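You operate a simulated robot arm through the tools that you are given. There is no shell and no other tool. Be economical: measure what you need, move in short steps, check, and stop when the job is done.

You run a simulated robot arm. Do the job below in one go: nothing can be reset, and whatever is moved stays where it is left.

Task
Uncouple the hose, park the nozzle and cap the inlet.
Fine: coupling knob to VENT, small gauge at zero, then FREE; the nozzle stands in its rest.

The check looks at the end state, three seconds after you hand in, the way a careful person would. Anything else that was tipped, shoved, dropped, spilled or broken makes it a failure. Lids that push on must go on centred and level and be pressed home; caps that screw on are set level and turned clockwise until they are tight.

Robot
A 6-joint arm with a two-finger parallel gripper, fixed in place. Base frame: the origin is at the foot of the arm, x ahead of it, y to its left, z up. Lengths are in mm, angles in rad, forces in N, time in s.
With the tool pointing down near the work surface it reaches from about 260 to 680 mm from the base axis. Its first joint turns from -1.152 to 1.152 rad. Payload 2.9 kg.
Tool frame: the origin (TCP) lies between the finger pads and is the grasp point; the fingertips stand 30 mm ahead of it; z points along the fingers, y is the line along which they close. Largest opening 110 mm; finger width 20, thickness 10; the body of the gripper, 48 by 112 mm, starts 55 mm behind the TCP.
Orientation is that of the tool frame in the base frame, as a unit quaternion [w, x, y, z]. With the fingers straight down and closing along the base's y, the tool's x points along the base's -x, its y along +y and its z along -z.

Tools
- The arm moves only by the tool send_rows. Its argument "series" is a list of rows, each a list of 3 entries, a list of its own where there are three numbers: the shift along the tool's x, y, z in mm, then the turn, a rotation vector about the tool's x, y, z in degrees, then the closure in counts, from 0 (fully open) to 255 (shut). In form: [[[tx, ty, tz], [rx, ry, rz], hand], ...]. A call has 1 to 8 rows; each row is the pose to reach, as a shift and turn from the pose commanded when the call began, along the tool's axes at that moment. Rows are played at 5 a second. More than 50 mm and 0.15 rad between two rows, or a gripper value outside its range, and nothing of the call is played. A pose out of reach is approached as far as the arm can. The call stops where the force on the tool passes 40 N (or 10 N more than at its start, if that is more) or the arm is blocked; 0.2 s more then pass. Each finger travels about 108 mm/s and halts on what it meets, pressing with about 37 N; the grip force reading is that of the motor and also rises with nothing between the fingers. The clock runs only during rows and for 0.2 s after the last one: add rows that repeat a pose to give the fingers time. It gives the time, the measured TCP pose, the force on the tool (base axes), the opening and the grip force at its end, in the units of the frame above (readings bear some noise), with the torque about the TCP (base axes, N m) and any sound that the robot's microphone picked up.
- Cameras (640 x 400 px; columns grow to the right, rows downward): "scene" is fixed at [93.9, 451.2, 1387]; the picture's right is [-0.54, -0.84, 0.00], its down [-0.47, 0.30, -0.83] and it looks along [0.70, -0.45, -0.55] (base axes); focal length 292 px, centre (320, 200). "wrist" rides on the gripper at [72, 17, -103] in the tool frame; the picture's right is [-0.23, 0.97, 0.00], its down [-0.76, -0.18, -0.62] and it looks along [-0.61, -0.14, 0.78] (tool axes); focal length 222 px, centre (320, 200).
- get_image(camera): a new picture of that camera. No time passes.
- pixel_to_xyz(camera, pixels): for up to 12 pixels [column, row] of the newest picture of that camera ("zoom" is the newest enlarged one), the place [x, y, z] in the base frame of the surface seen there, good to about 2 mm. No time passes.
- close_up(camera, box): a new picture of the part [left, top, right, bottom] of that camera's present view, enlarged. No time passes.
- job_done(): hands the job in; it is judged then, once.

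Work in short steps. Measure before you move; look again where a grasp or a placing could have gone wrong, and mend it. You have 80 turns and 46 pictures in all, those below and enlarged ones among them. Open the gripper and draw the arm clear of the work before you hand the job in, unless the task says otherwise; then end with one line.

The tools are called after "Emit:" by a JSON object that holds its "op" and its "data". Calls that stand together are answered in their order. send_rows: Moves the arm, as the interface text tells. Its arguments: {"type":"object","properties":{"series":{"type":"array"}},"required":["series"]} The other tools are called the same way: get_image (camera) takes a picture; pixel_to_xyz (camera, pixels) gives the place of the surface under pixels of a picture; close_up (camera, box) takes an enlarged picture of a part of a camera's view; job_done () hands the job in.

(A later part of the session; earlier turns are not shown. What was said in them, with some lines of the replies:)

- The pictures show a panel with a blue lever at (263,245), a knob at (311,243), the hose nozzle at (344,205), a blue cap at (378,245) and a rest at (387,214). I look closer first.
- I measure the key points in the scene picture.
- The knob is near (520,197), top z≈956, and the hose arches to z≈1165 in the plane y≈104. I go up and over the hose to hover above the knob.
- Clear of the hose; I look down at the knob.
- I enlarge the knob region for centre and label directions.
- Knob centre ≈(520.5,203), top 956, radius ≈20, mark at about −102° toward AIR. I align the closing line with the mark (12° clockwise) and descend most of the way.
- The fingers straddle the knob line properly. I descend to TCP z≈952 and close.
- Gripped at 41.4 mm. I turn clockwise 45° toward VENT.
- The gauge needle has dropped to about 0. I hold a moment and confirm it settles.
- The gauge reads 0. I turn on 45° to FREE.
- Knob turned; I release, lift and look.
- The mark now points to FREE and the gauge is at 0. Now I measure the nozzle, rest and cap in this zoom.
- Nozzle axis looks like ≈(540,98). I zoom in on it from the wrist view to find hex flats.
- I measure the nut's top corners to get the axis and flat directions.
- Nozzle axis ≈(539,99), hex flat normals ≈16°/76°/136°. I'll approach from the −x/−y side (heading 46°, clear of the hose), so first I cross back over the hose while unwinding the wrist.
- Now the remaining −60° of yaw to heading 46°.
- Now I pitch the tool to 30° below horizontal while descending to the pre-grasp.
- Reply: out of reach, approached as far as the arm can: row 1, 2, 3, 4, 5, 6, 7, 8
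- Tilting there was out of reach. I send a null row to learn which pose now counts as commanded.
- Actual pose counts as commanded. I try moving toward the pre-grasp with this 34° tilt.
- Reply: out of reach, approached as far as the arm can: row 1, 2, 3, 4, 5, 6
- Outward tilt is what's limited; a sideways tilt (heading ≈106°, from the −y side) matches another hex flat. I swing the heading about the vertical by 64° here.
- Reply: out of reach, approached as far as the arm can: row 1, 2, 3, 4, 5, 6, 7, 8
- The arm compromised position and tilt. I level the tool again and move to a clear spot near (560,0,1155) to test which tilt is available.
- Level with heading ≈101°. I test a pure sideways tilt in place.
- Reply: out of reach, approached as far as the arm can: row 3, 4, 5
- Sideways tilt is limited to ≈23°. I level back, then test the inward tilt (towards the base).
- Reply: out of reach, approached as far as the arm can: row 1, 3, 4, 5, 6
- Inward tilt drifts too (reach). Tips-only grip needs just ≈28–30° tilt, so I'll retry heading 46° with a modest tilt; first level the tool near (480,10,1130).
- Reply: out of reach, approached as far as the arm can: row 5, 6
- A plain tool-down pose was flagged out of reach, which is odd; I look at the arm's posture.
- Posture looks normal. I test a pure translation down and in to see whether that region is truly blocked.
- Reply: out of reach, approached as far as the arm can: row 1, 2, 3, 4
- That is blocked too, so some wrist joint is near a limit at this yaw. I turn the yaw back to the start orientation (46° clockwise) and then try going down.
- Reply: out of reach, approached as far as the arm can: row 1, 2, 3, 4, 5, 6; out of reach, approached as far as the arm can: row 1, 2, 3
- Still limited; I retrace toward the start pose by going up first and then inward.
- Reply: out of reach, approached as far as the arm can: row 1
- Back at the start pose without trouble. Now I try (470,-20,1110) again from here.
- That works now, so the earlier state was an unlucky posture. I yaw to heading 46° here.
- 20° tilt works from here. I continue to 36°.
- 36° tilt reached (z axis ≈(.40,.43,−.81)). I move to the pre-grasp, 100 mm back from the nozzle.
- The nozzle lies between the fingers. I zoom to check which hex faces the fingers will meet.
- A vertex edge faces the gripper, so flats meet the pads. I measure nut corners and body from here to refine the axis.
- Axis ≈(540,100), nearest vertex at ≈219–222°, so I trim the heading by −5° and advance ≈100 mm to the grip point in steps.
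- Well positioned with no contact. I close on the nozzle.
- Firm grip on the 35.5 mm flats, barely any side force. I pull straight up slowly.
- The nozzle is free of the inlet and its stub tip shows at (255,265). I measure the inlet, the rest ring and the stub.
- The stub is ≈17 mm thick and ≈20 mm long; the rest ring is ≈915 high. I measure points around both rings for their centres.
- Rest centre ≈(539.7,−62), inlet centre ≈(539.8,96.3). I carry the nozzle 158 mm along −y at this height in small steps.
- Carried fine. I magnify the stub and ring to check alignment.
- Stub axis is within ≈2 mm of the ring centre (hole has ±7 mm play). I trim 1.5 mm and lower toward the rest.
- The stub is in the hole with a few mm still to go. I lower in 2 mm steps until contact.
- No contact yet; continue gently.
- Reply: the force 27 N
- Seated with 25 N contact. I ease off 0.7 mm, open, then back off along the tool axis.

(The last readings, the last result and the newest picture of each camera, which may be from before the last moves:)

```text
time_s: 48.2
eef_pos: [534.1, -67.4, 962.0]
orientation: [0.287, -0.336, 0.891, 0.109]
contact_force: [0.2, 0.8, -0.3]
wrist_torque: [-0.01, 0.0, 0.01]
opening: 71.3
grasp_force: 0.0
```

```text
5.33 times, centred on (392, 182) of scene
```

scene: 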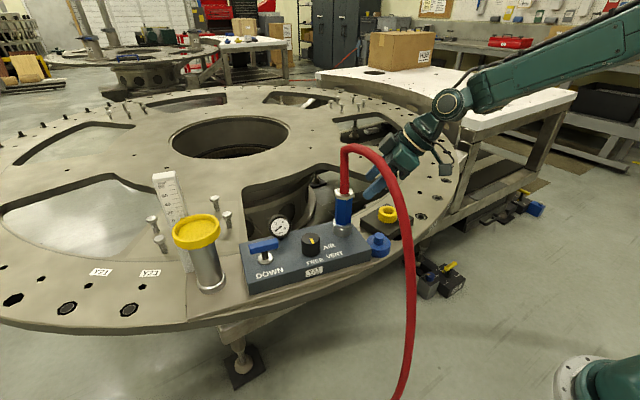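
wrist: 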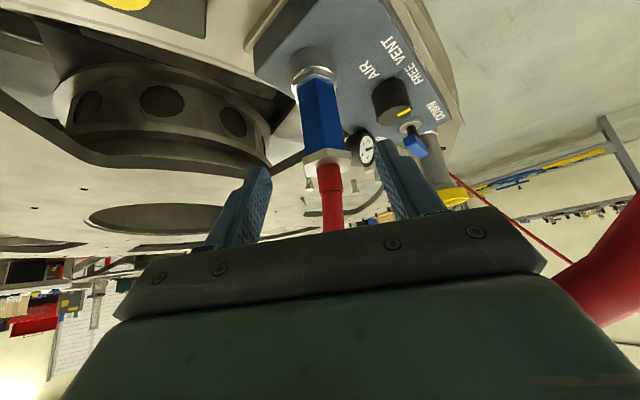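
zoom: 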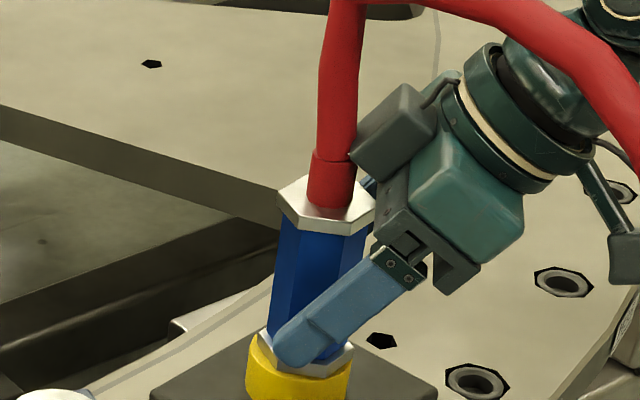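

The nozzle stands free. Before backing out I check where the hose runs relative to the wrist.

Emit:
{"op": "pixel_to_xyz", "data": {"camera": "zoom", "pixels": [[340, 60], [350, 5], [440, -20], [500, 10], [560, 25], [605, 60], [630, 110], [395, 120], [515, 60], [590, 90], [325, 190], [625, 230]]}}

Emit:
{"op": "get_image", "data": {"camera": "scene"}}

```text
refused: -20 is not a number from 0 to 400
```

```text
15 pictures are left
```

scene: 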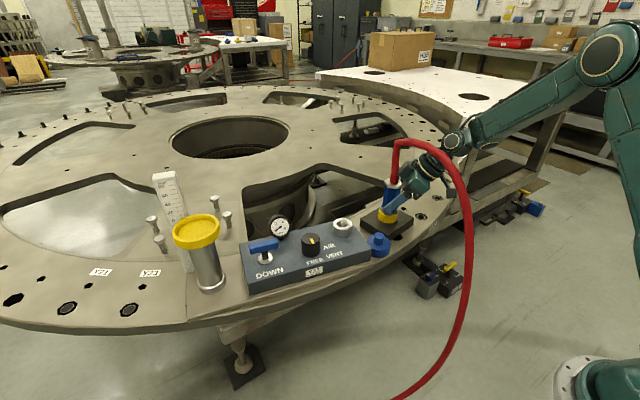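

I read hose and wrist points from this picture.

Emit:
{"op": "pixel_to_xyz", "data": {"camera": "scene", "pixels": [[396, 160], [405, 142], [422, 143], [440, 153], [452, 166], [461, 185], [467, 220], [466, 280], [456, 145], [432, 165], [447, 185], [402, 170]]}}

```text
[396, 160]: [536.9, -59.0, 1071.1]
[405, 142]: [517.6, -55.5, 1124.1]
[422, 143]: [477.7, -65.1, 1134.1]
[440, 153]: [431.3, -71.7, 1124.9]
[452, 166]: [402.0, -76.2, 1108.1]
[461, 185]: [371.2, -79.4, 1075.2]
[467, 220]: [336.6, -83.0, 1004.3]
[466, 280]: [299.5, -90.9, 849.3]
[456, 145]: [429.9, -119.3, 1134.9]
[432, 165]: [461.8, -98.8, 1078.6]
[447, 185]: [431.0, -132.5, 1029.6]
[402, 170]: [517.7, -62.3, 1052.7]
```

The hose passes ≈35 mm from the wrist on its +y side, so I back out horizontally 45 mm first and then slide away in −y.

Emit:
{"op": "send_rows", "data": {"series": [[[8, 0, -5.8], [0, 0, 0], 90], [[16.2, 0, -11.7], [0, 0, 0], 90], [[26, 0, -19], [0, 0, 0], 90], [[36.5, 0, -26.3], [0, 0, 0], 90], [[47, -15, -34], [0, 0, 0], 90], [[58, -30, -42], [0, 0, 0], 90]]}}

Emit:
{"op": "get_image", "data": {"camera": "wrist"}}

```text
time_s: 49.6
eef_pos: [503.2, -138.2, 964.9]
orientation: [0.287, -0.335, 0.891, 0.109]
contact_force: [0.0, -0.9, 0.1]
wrist_torque: [-0.02, 0.01, 0.04]
opening: 71.5
grasp_force: 0.0
```

```text
14 pictures are left
```

wrist: 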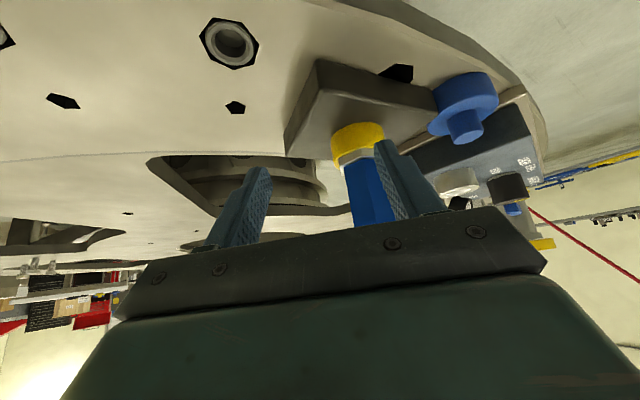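

The nozzle stands in its rest. I rise straight up 250 mm, clear of the hose.

Emit:
{"op": "send_rows", "data": {"series": [[[-24, 0, -34], [0, 0, 0], 90], [[-48, 0, -68], [0, 0, 0], 90], [[-73, 0, -101], [0, 0, 0], 90], [[-97, 0, -135], [0, 0, 0], 90], [[-121, 0, -169], [0, 0, 0], 90], [[-146, 0, -203], [0, 0, 0], 90]]}}

```text
time_s: 51.0
eef_pos: [500.0, -137.3, 1213.9]
orientation: [0.285, -0.336, 0.891, 0.109]
contact_force: [0.1, 0.4, 0.2]
wrist_torque: [0.01, 0.02, 0.0]
opening: 71.3
grasp_force: 0.0
```

Now I level the tool in place.

Emit:
{"op": "send_rows", "data": {"series": [[[0, 0, 0], [0, 7, 0], 90], [[0, 0, 0], [0, 14, 0], 90], [[0, 0, 0], [0, 21, 0], 90], [[0, 0, 0], [0, 28, 0], 90], [[0, 0, 0], [0, 35.6, 0], 90]]}}

```text
time_s: 52.2
eef_pos: [481.3, -165.8, 1205.6]
orientation: [0.012, -0.377, 0.926, -0.009]
contact_force: [1.1, -3.4, -0.6]
wrist_torque: [0.28, 0.08, -0.08]
opening: 71.3
grasp_force: 0.0
out of reach, approached as far as the arm can: row 3, 4, 5
```

There is a small side force and a reach flag; I look before moving on.

Emit:
{"op": "get_image", "data": {"camera": "scene"}}

```text
13 pictures are left
```

scene: 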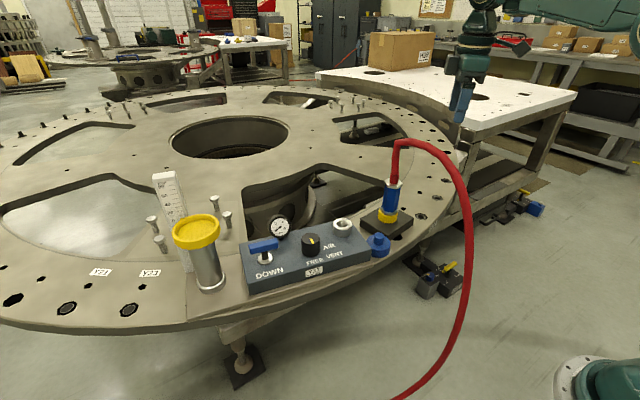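

All is clear. I go up and inward toward the start region, unwinding the yaw.

Emit:
{"op": "send_rows", "data": {"series": [[[0, 0, -40], [0, 0, 0], 90], [[6.7, 28.5, -65], [0, 0, 8], 90], [[9.7, 67, -75], [0, 0, 16], 90], [[5.5, 113, -75], [0, 0, 24], 90], [[1.4, 152, -75], [0, 0, 32], 90], [[-14.6, 181, -60], [0, 0, 40], 90], [[-14.6, 181, -40], [0, 0, 45], 90]]}}

```text
time_s: 53.8
eef_pos: [374.0, -21.2, 1241.8]
orientation: [-0.001, 0.031, 1.0, 0.0]
contact_force: [0.2, 0.1, 0.3]
wrist_torque: [-0.03, 0.0, -0.02]
opening: 71.1
grasp_force: 0.1
```

Level again. I move over the cap (485,21) at safe height, keeping clear of the hose at y≈−65.

Emit:
{"op": "send_rows", "data": {"series": [[[-25, 30, 0], [0, 0, -3.5], 100], [[-55, 48, 20], [0, 0, -3.5], 100], [[-85, 49, 50], [0, 0, -3.5], 100], [[-98, 49, 90], [0, 0, -3.5], 100], [[-98, 49, 130], [0, 0, -3.5], 100], [[-98, 49, 170], [0, 0, -3.5], 100], [[-98, 49, 190], [0, 0, -3.5], 100]]}}

Emit:
{"op": "close_up", "data": {"camera": "wrist", "box": [220, 40, 460, 190]}}

```text
time_s: 55.4
eef_pos: [472.2, 22.4, 1054.7]
orientation: [-0.001, 0.002, 1.0, 0.001]
contact_force: [-1.0, 0.2, -0.5]
wrist_torque: [-0.03, 0.01, 0.02]
opening: 67.2
grasp_force: 0.1
```

```text
2.67 times, centred on (340, 115) of wrist
```

zoom: 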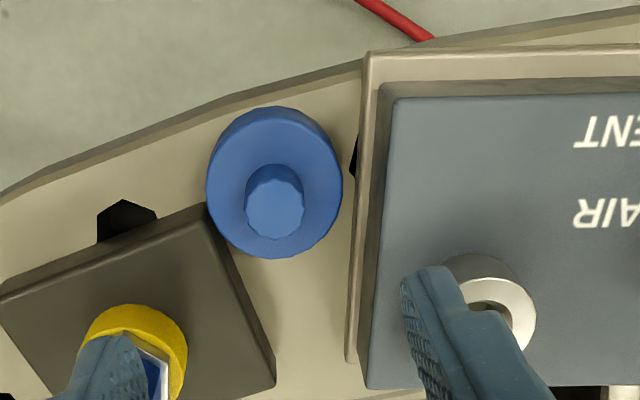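

I measure the cap's knob and flange points, plus the inlet ring.

Emit:
{"op": "pixel_to_xyz", "data": {"camera": "zoom", "pixels": [[274, 208], [250, 208], [299, 208], [274, 186], [274, 232], [212, 190], [338, 185], [275, 252], [280, 135], [230, 130], [329, 225], [228, 240]]}}

```text
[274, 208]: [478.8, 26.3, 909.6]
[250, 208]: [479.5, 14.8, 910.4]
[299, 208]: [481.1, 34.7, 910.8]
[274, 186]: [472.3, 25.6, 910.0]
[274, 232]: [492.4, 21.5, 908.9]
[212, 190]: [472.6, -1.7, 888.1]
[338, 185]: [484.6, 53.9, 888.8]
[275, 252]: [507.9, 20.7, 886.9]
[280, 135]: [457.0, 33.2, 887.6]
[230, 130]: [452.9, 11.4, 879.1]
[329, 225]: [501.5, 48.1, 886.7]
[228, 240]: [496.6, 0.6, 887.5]
```

Cap knob centre ≈(482,24), top 910, flange top 888. I descend so the fingertips stop at ≈892 and close on the knob.

Emit:
{"op": "send_rows", "data": {"series": [[[-5, 1, 40], [0, 0, 0], 120], [[-10, 1.6, 80], [0, 0, 0], 130], [[-10, 1.6, 110], [0, 0, 0], 130], [[-10, 1.6, 125], [0, 0, 0], 130], [[-10, 1.6, 132.5], [0, 0, 0], 130], [[-10, 1.6, 132.5], [0, 0, 0], 130]]}}

Emit:
{"op": "close_up", "data": {"camera": "wrist", "box": [220, 60, 460, 210]}}

```text
time_s: 56.8
eef_pos: [484.4, 25.1, 920.1]
orientation: [-0.001, 0.001, 1.0, 0.001]
contact_force: [0.5, 0.1, 0.3]
wrist_torque: [0.0, 0.0, -0.03]
opening: 54.0
grasp_force: 0.0
```

```text
2.67 times, centred on (340, 135) of wrist
```

zoom: 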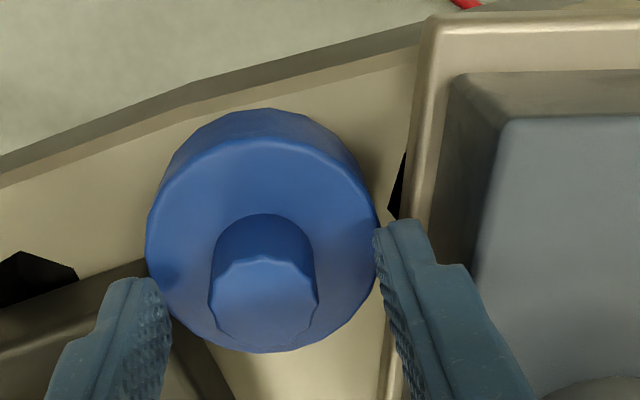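

Fingers straddle the knob evenly. Close and lift slightly.

Emit:
{"op": "send_rows", "data": {"series": [[[0, 0, 0], [0, 0, 0], 180], [[0, 0, 0], [0, 0, 0], 230], [[0, 0, 0], [0, 0, 0], 230], [[0, 0, 0], [0, 0, 0], 230], [[0, 0, -10], [0, 0, 0], 230], [[0, 0, -30], [0, 0, 0], 230], [[0, 0, -60], [0, 0, 0], 230], [[0, 0, -90], [0, 0, 0], 230]]}}

Emit:
{"op": "close_up", "data": {"camera": "scene", "box": [320, 185, 416, 245]}}

```text
time_s: 58.6
eef_pos: [484.0, 22.6, 1010.8]
orientation: [-0.002, 0.002, 1.0, 0.001]
contact_force: [-0.7, 0.0, 0.5]
wrist_torque: [0.0, 0.01, 0.01]
opening: 22.7
grasp_force: 37.2
```

```text
6.67 times, centred on (368, 215) of scene
```

zoom: 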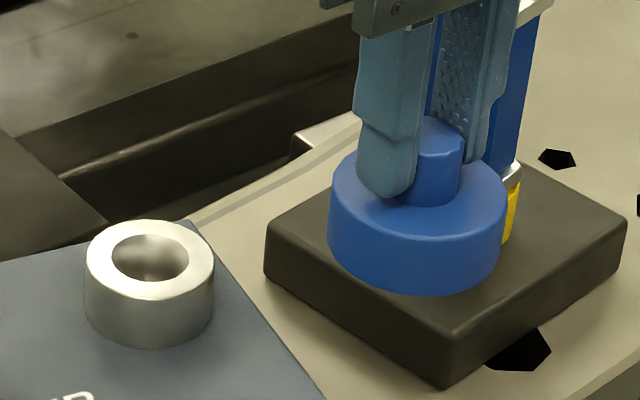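

Cap is in hand. I measure the cap's rim in this view to find its centre relative to the tool, and the inlet ring again.

Emit:
{"op": "pixel_to_xyz", "data": {"camera": "zoom", "pixels": [[340, 195], [495, 185], [418, 232], [355, 222], [480, 222], [413, 285], [413, 260], [442, 145], [100, 255], [203, 255], [150, 228], [150, 292]]}}

```text
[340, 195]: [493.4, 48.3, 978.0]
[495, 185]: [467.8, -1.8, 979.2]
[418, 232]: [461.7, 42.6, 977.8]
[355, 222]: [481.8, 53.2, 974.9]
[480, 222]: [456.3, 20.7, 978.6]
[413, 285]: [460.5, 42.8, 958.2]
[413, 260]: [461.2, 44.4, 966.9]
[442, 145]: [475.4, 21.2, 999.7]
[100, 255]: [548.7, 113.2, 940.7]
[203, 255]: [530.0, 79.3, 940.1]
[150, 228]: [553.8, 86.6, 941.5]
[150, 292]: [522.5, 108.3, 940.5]
```

Cap centre ≈(482.2,23.3), inlet ≈(539.5,96.6), so I shift by (57.3,73.3) with a 20 mm lift.

Emit:
{"op": "send_rows", "data": {"series": [[[0, 0, -20], [0, 0, 0], 230], [[-20, 25, -20], [0, 0, 0], 230], [[-40, 50, -20], [0, 0, 0], 230], [[-57.3, 73.3, -20], [0, 0, 0], 230], [[-57.3, 73.3, -20], [0, 0, 0], 230]]}}

Emit:
{"op": "close_up", "data": {"camera": "scene", "box": [300, 190, 396, 250]}}

```text
time_s: 59.8
eef_pos: [540.8, 96.7, 1031.4]
orientation: [-0.001, 0.001, 1.0, 0.002]
contact_force: [0.3, 0.2, -1.7]
wrist_torque: [0.0, 0.01, -0.01]
opening: 22.9
grasp_force: 36.6
```

```text
6.67 times, centred on (348, 220) of scene
```

zoom: 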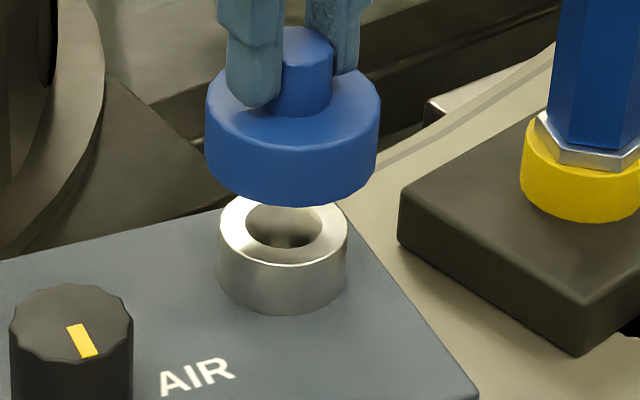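

I verify the cap centre over the inlet with rim points.

Emit:
{"op": "pixel_to_xyz", "data": {"camera": "zoom", "pixels": [[216, 105], [371, 95], [293, 145], [230, 132], [356, 132], [293, 170], [293, 198], [232, 243], [335, 243], [283, 208], [283, 280], [283, 256]]}}

```text
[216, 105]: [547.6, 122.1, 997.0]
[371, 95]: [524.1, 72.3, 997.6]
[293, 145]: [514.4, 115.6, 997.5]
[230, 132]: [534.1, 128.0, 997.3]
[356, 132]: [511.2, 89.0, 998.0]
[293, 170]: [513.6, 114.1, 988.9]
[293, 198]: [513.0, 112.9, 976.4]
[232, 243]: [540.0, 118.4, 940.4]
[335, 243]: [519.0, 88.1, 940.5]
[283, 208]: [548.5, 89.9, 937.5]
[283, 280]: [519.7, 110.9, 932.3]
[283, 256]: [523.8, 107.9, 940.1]
```

Cap is about 1.5–2 mm short in x. I trim +1.8 mm and lower to just above the inlet, then look.

Emit:
{"op": "send_rows", "data": {"series": [[[-1.8, 0, 10], [0, 0, 0], 230], [[-1.8, 0, 25], [0, 0, 0], 230], [[-1.8, 0, 29], [0, 0, 0], 230], [[-1.8, 0, 29], [0, 0, 0], 230]]}}

Emit:
{"op": "close_up", "data": {"camera": "scene", "box": [310, 205, 374, 245]}}

```text
time_s: 60.8
eef_pos: [543.3, 98.3, 1002.3]
orientation: [-0.001, 0.001, 1.0, 0.001]
contact_force: [0.1, -0.2, -0.9]
wrist_torque: [-0.03, 0.01, -0.04]
opening: 23.0
grasp_force: 37.1
```

```text
10.00 times, centred on (342, 225) of scene
```

zoom: 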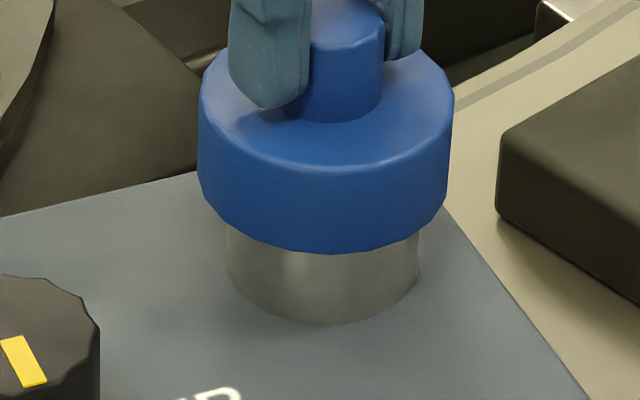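

Laterally aligned within ≈0.5 mm. I lower in small steps feeling for contact.

Emit:
{"op": "send_rows", "data": {"series": [[[0, 0, 3], [0, 0, 0], 230], [[0, 0, 6], [0, 0, 0], 230], [[0, 0, 8], [0, 0, 0], 230], [[0, 0, 10], [0, 0, 0], 230], [[0, 0, 12], [0, 0, 0], 230]]}}

```text
time_s: 62.0
eef_pos: [543.9, 97.7, 991.0]
orientation: [-0.002, 0.002, 1.0, 0.0]
contact_force: [-7.9, -2.8, 2.5]
wrist_torque: [-0.15, 0.51, 0.0]
opening: 24.2
grasp_force: 37.4
```

Side force of −8 N in x: the cap skirt is rubbing, slightly too far in +x. I shift 1.8 mm back in place.

Emit:
{"op": "send_rows", "data": {"series": [[[0.6, -0.2, -1], [0, 0, 0], 230], [[1.2, -0.4, -1], [0, 0, 0], 230], [[1.8, -0.6, -1], [0, 0, 0], 230], [[1.8, -0.6, -1], [0, 0, 0], 230]]}}

Emit:
{"op": "close_up", "data": {"camera": "scene", "box": [310, 205, 374, 245]}}

```text
time_s: 63.0
eef_pos: [541.7, 97.0, 992.4]
orientation: [0.0, 0.001, 1.0, 0.002]
contact_force: [0.3, 0.0, 0.5]
wrist_torque: [0.03, 0.04, -0.02]
opening: 24.2
grasp_force: 37.6
```

```text
10.00 times, centred on (342, 225) of scene
```

zoom: 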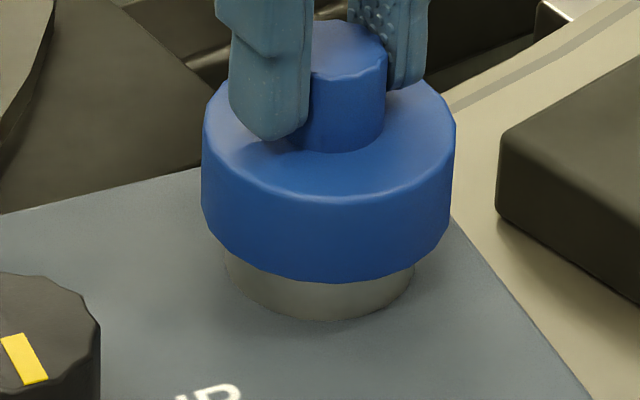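

Forces are zero; cap is ≈2 mm to image right of the inlet. I shift +1.6 mm in y and lower again gently.

Emit:
{"op": "send_rows", "data": {"series": [[[0, 0.8, 0], [0, 0, 0], 230], [[0, 1.6, 0], [0, 0, 0], 230], [[0, 1.6, 2], [0, 0, 0], 230], [[0, 1.6, 3], [0, 0, 0], 230], [[0, 1.6, 4], [0, 0, 0], 230]]}}

```text
time_s: 64.2
eef_pos: [541.5, 98.3, 988.6]
orientation: [0.001, 0.001, 1.0, 0.001]
contact_force: [6.9, -5.0, 3.2]
wrist_torque: [-0.33, -0.45, 0.03]
opening: 24.1
grasp_force: 36.6
```

Now the force says +x and −y; the centre lies between the two tries. I shift (+1.1, −1.0).

Emit:
{"op": "send_rows", "data": {"series": [[[-0.6, -0.5, 0], [0, 0, 0], 230], [[-1.1, -1, 0], [0, 0, 0], 230], [[-1.1, -1, 0], [0, 0, 0], 230]]}}

```text
time_s: 65.0
eef_pos: [543.0, 97.3, 987.5]
orientation: [-0.002, 0.0, 1.0, 0.001]
contact_force: [4.9, 1.5, -0.2]
wrist_torque: [0.08, -0.24, 0.01]
opening: 24.1
grasp_force: 37.1
```

Nearly neutral. Another +0.6 mm in x and lower 3 mm.

Emit:
{"op": "send_rows", "data": {"series": [[[-0.6, 0.2, 0], [0, 0, 0], 230], [[-0.6, 0.2, 1], [0, 0, 0], 230], [[-0.6, 0.2, 2], [0, 0, 0], 230], [[-0.6, 0.2, 3], [0, 0, 0], 230]]}}

```text
time_s: 66.0
eef_pos: [542.5, 96.3, 985.2]
orientation: [-0.001, 0.001, 1.0, 0.002]
contact_force: [0.4, 0.2, -0.5]
wrist_torque: [0.0, 0.0, 0.01]
opening: 24.0
grasp_force: 37.2
```

Force-free now. I keep lowering until it bottoms.

Emit:
{"op": "send_rows", "data": {"series": [[[0, 0, 2], [0, 0, 0], 230], [[0, 0, 4], [0, 0, 0], 230], [[0, 0, 6], [0, 0, 0], 230], [[0, 0, 8], [0, 0, 0], 230], [[0, 0, 10], [0, 0, 0], 230], [[0, 0, 12], [0, 0, 0], 230], [[0, 0, 14], [0, 0, 0], 230]]}}

Emit:
{"op": "close_up", "data": {"camera": "scene", "box": [310, 205, 374, 245]}}

```text
time_s: 67.6
eef_pos: [543.9, 96.8, 974.7]
orientation: [0.002, 0.002, 1.0, 0.002]
contact_force: [-5.5, -1.5, 6.8]
wrist_torque: [-0.14, 0.18, -0.05]
opening: 24.2
grasp_force: 36.9
stopped in row 7: the force on the tool passed its limit at 42 N (the readings are from after the stop); the commanded pose is now the measured one
```

```text
10.00 times, centred on (342, 225) of scene
```

zoom: 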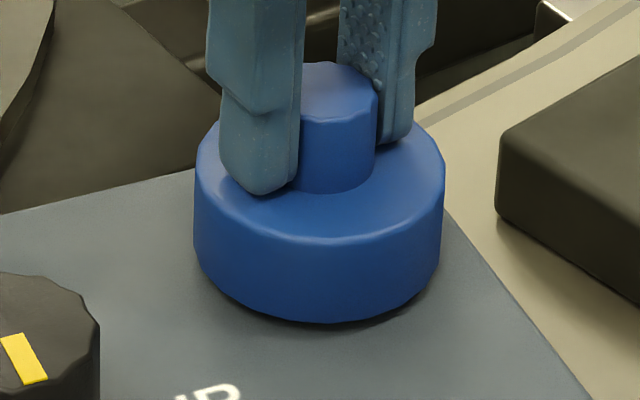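

The cap bottomed with 42 N and sits right down on the panel. I press once more to be sure it is home.

Emit:
{"op": "send_rows", "data": {"series": [[[0.5, 0, 0], [0, 0, 0], 230], [[0.5, 0, 1], [0, 0, 0], 230], [[0.5, 0, 2], [0, 0, 0], 230], [[0.5, 0, 3], [0, 0, 0], 230], [[0.5, 0, 4], [0, 0, 0], 230]]}}

```text
time_s: 68.8
eef_pos: [546.1, 97.1, 975.4]
orientation: [0.005, 0.002, 1.0, 0.002]
contact_force: [-6.9, -1.6, 6.9]
wrist_torque: [-0.14, 0.25, -0.04]
opening: 23.8
grasp_force: 36.9
stopped in row 5: the force on the tool passed its limit at 41 N (the readings are from after the stop); the commanded pose is now the measured one
```

It will not go lower. I release, lift and inspect.

Emit:
{"op": "send_rows", "data": {"series": [[[0, 0, 0], [0, 0, 0], 180], [[0, 0, 0], [0, 0, 0], 140], [[0, 0, -1], [0, 0, 0], 130], [[0, 0, -10], [0, 0, 0], 130], [[0, 0, -40], [0, 0, 0], 130], [[0, 0, -80], [0, 0, 0], 130]]}}

Emit:
{"op": "close_up", "data": {"camera": "scene", "box": [310, 205, 374, 245]}}

```text
time_s: 70.2
eef_pos: [543.2, 96.2, 1056.0]
orientation: [0.005, 0.003, 1.0, 0.002]
contact_force: [0.0, -0.4, 0.9]
wrist_torque: [0.0, -0.04, 0.0]
opening: 54.0
grasp_force: 0.1
```

```text
10.00 times, centred on (342, 225) of scene
```

zoom: 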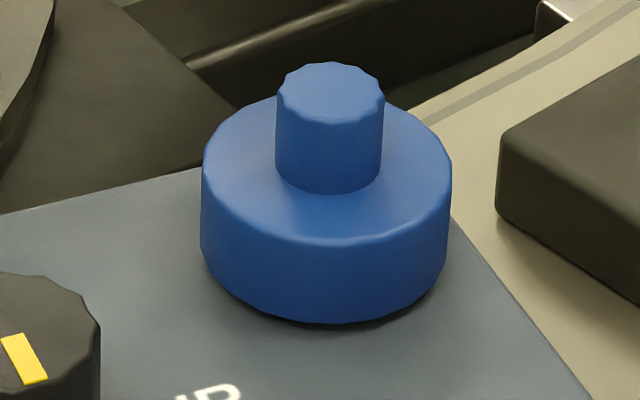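

I check level by measuring heights round the flange and the knob top.

Emit:
{"op": "pixel_to_xyz", "data": {"camera": "zoom", "pixels": [[215, 160], [438, 160], [328, 225], [262, 110], [400, 115], [250, 205], [405, 205], [330, 85], [290, 85], [370, 85], [325, 300], [325, 335]]}}

```text
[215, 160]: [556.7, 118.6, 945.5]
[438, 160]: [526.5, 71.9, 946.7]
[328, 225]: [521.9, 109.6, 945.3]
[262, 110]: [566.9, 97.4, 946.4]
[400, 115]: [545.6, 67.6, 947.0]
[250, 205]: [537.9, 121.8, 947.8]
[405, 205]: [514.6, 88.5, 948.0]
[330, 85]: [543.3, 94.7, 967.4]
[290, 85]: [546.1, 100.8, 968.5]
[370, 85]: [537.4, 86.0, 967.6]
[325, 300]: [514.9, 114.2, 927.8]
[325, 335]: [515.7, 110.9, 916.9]
```

Level (≈946.5 all round). For a clean axial push I close the fingers and press on the knob top.

Emit:
{"op": "send_rows", "data": {"series": [[[1.5, -1, 0], [0, 0, 0], 255], [[1.5, -1, 20], [0, 0, 0], 255], [[1.5, -1, 40], [0, 0, 0], 255], [[1.5, -1, 52], [0, 0, 0], 255], [[1.5, -1, 56], [0, 0, 0], 255], [[1.5, -1, 59], [0, 0, 0], 255], [[1.5, -1, 62], [0, 0, 0], 255], [[1.5, -1, 65], [0, 0, 0], 255]]}}

```text
time_s: 71.9
eef_pos: [544.2, 95.3, 998.4]
orientation: [0.011, 0.003, 1.0, 0.002]
contact_force: [-3.2, 1.0, 6.1]
wrist_torque: [-0.04, 0.1, 0.01]
opening: 0.1
grasp_force: 36.9
stopped in row 8: the force on the tool passed its limit at 45 N (the readings are from after the stop); the commanded pose is now the measured one
```

45 N and no movement: the cap is home. I lift away, open the gripper and draw the arm back.

Emit:
{"op": "send_rows", "data": {"series": [[[0, 0, -40], [0, 0, 0], 255], [[0, 0, -85], [0, 0, 0], 200], [[0, 0, -130], [0, 0, 0], 120], [[0, 0, -175], [0, 0, 0], 60], [[10, 0, -215], [0, 0, 0], 0], [[50, -15, -235], [0, 0, 0], 0], [[90, -35, -240], [0, 0, 0], 0], [[130, -60, -240], [0, 0, 0], 0]]}}

Emit:
{"op": "get_image", "data": {"camera": "scene"}}

Emit:
{"op": "close_up", "data": {"camera": "scene", "box": [230, 130, 486, 290]}}

```text
time_s: 73.7
eef_pos: [427.4, 44.6, 1233.8]
orientation: [0.01, -0.086, 0.996, 0.001]
contact_force: [-3.8, -3.0, 0.1]
wrist_torque: [0.23, -0.28, 0.03]
opening: 109.8
grasp_force: 0.1
```

```text
4 pictures are left
```

scene: 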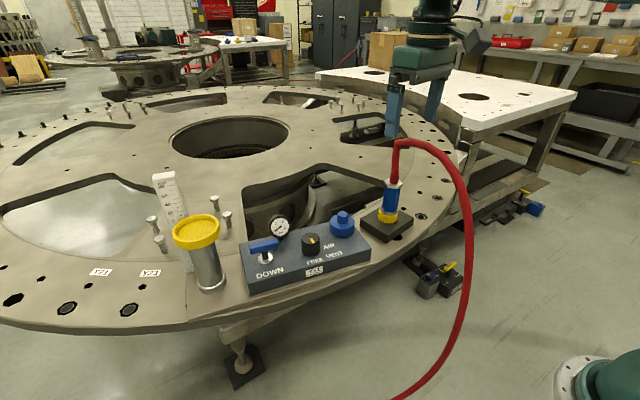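

```text
2.50 times, centred on (358, 210) of scene
```

zoom: 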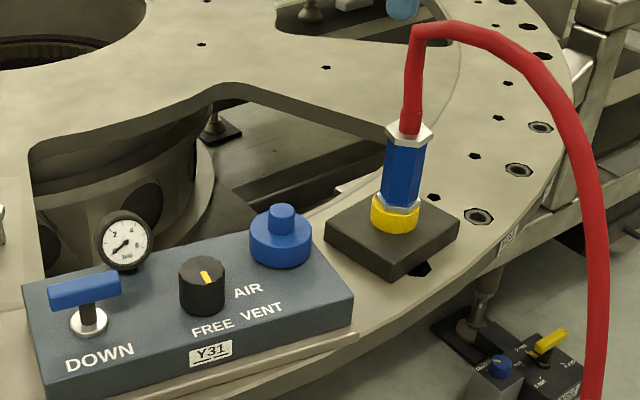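

Everything is in place; the last reading shows a little residual force, so I raise 20 mm and settle.

Emit:
{"op": "send_rows", "data": {"series": [[[0, 0, -20], [0, 0, 0], 0], [[0, 0, -20], [0, 0, 0], 0], [[0, 0, -20], [0, 0, 0], 0]]}}

Emit:
{"op": "close_up", "data": {"camera": "scene", "box": [352, 130, 448, 240]}}

```text
time_s: 74.5
eef_pos: [407.9, 33.0, 1252.4]
orientation: [0.011, 0.004, 1.0, 0.003]
contact_force: [0.0, 0.1, 0.3]
wrist_torque: [-0.02, 0.02, -0.01]
opening: 110.0
grasp_force: 0.0
out of reach, approached as far as the arm can: row 1, 2
```

```text
3.64 times, centred on (400, 185) of scene
```

zoom: 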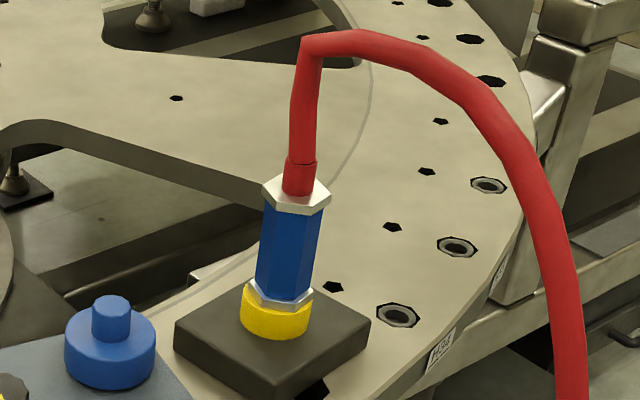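

Forces are now zero. A last check that the nozzle stands upright.

Emit:
{"op": "pixel_to_xyz", "data": {"camera": "zoom", "pixels": [[292, 225], [288, 250], [284, 275], [282, 285], [300, 180], [303, 130]]}}

```text
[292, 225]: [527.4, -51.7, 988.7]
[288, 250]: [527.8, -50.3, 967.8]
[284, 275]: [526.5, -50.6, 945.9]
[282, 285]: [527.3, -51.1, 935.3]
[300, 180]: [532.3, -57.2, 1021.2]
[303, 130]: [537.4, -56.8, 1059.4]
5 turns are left
```

The body stays at (527,−51) from z 935 to 989, so the nozzle is vertical. The knob is on FREE, the gauge reads 0, the cap is home and the arm is clear, so I hand in.

Emit:
{"op": "job_done", "data": {}}

```text
The job is handed in.
```

The hose is uncoupled, the nozzle stands upright in its rest, and the inlet cap is pressed home. I turned the coupling knob to VENT, confirmed the small gauge read zero, then turned it on to FREE.
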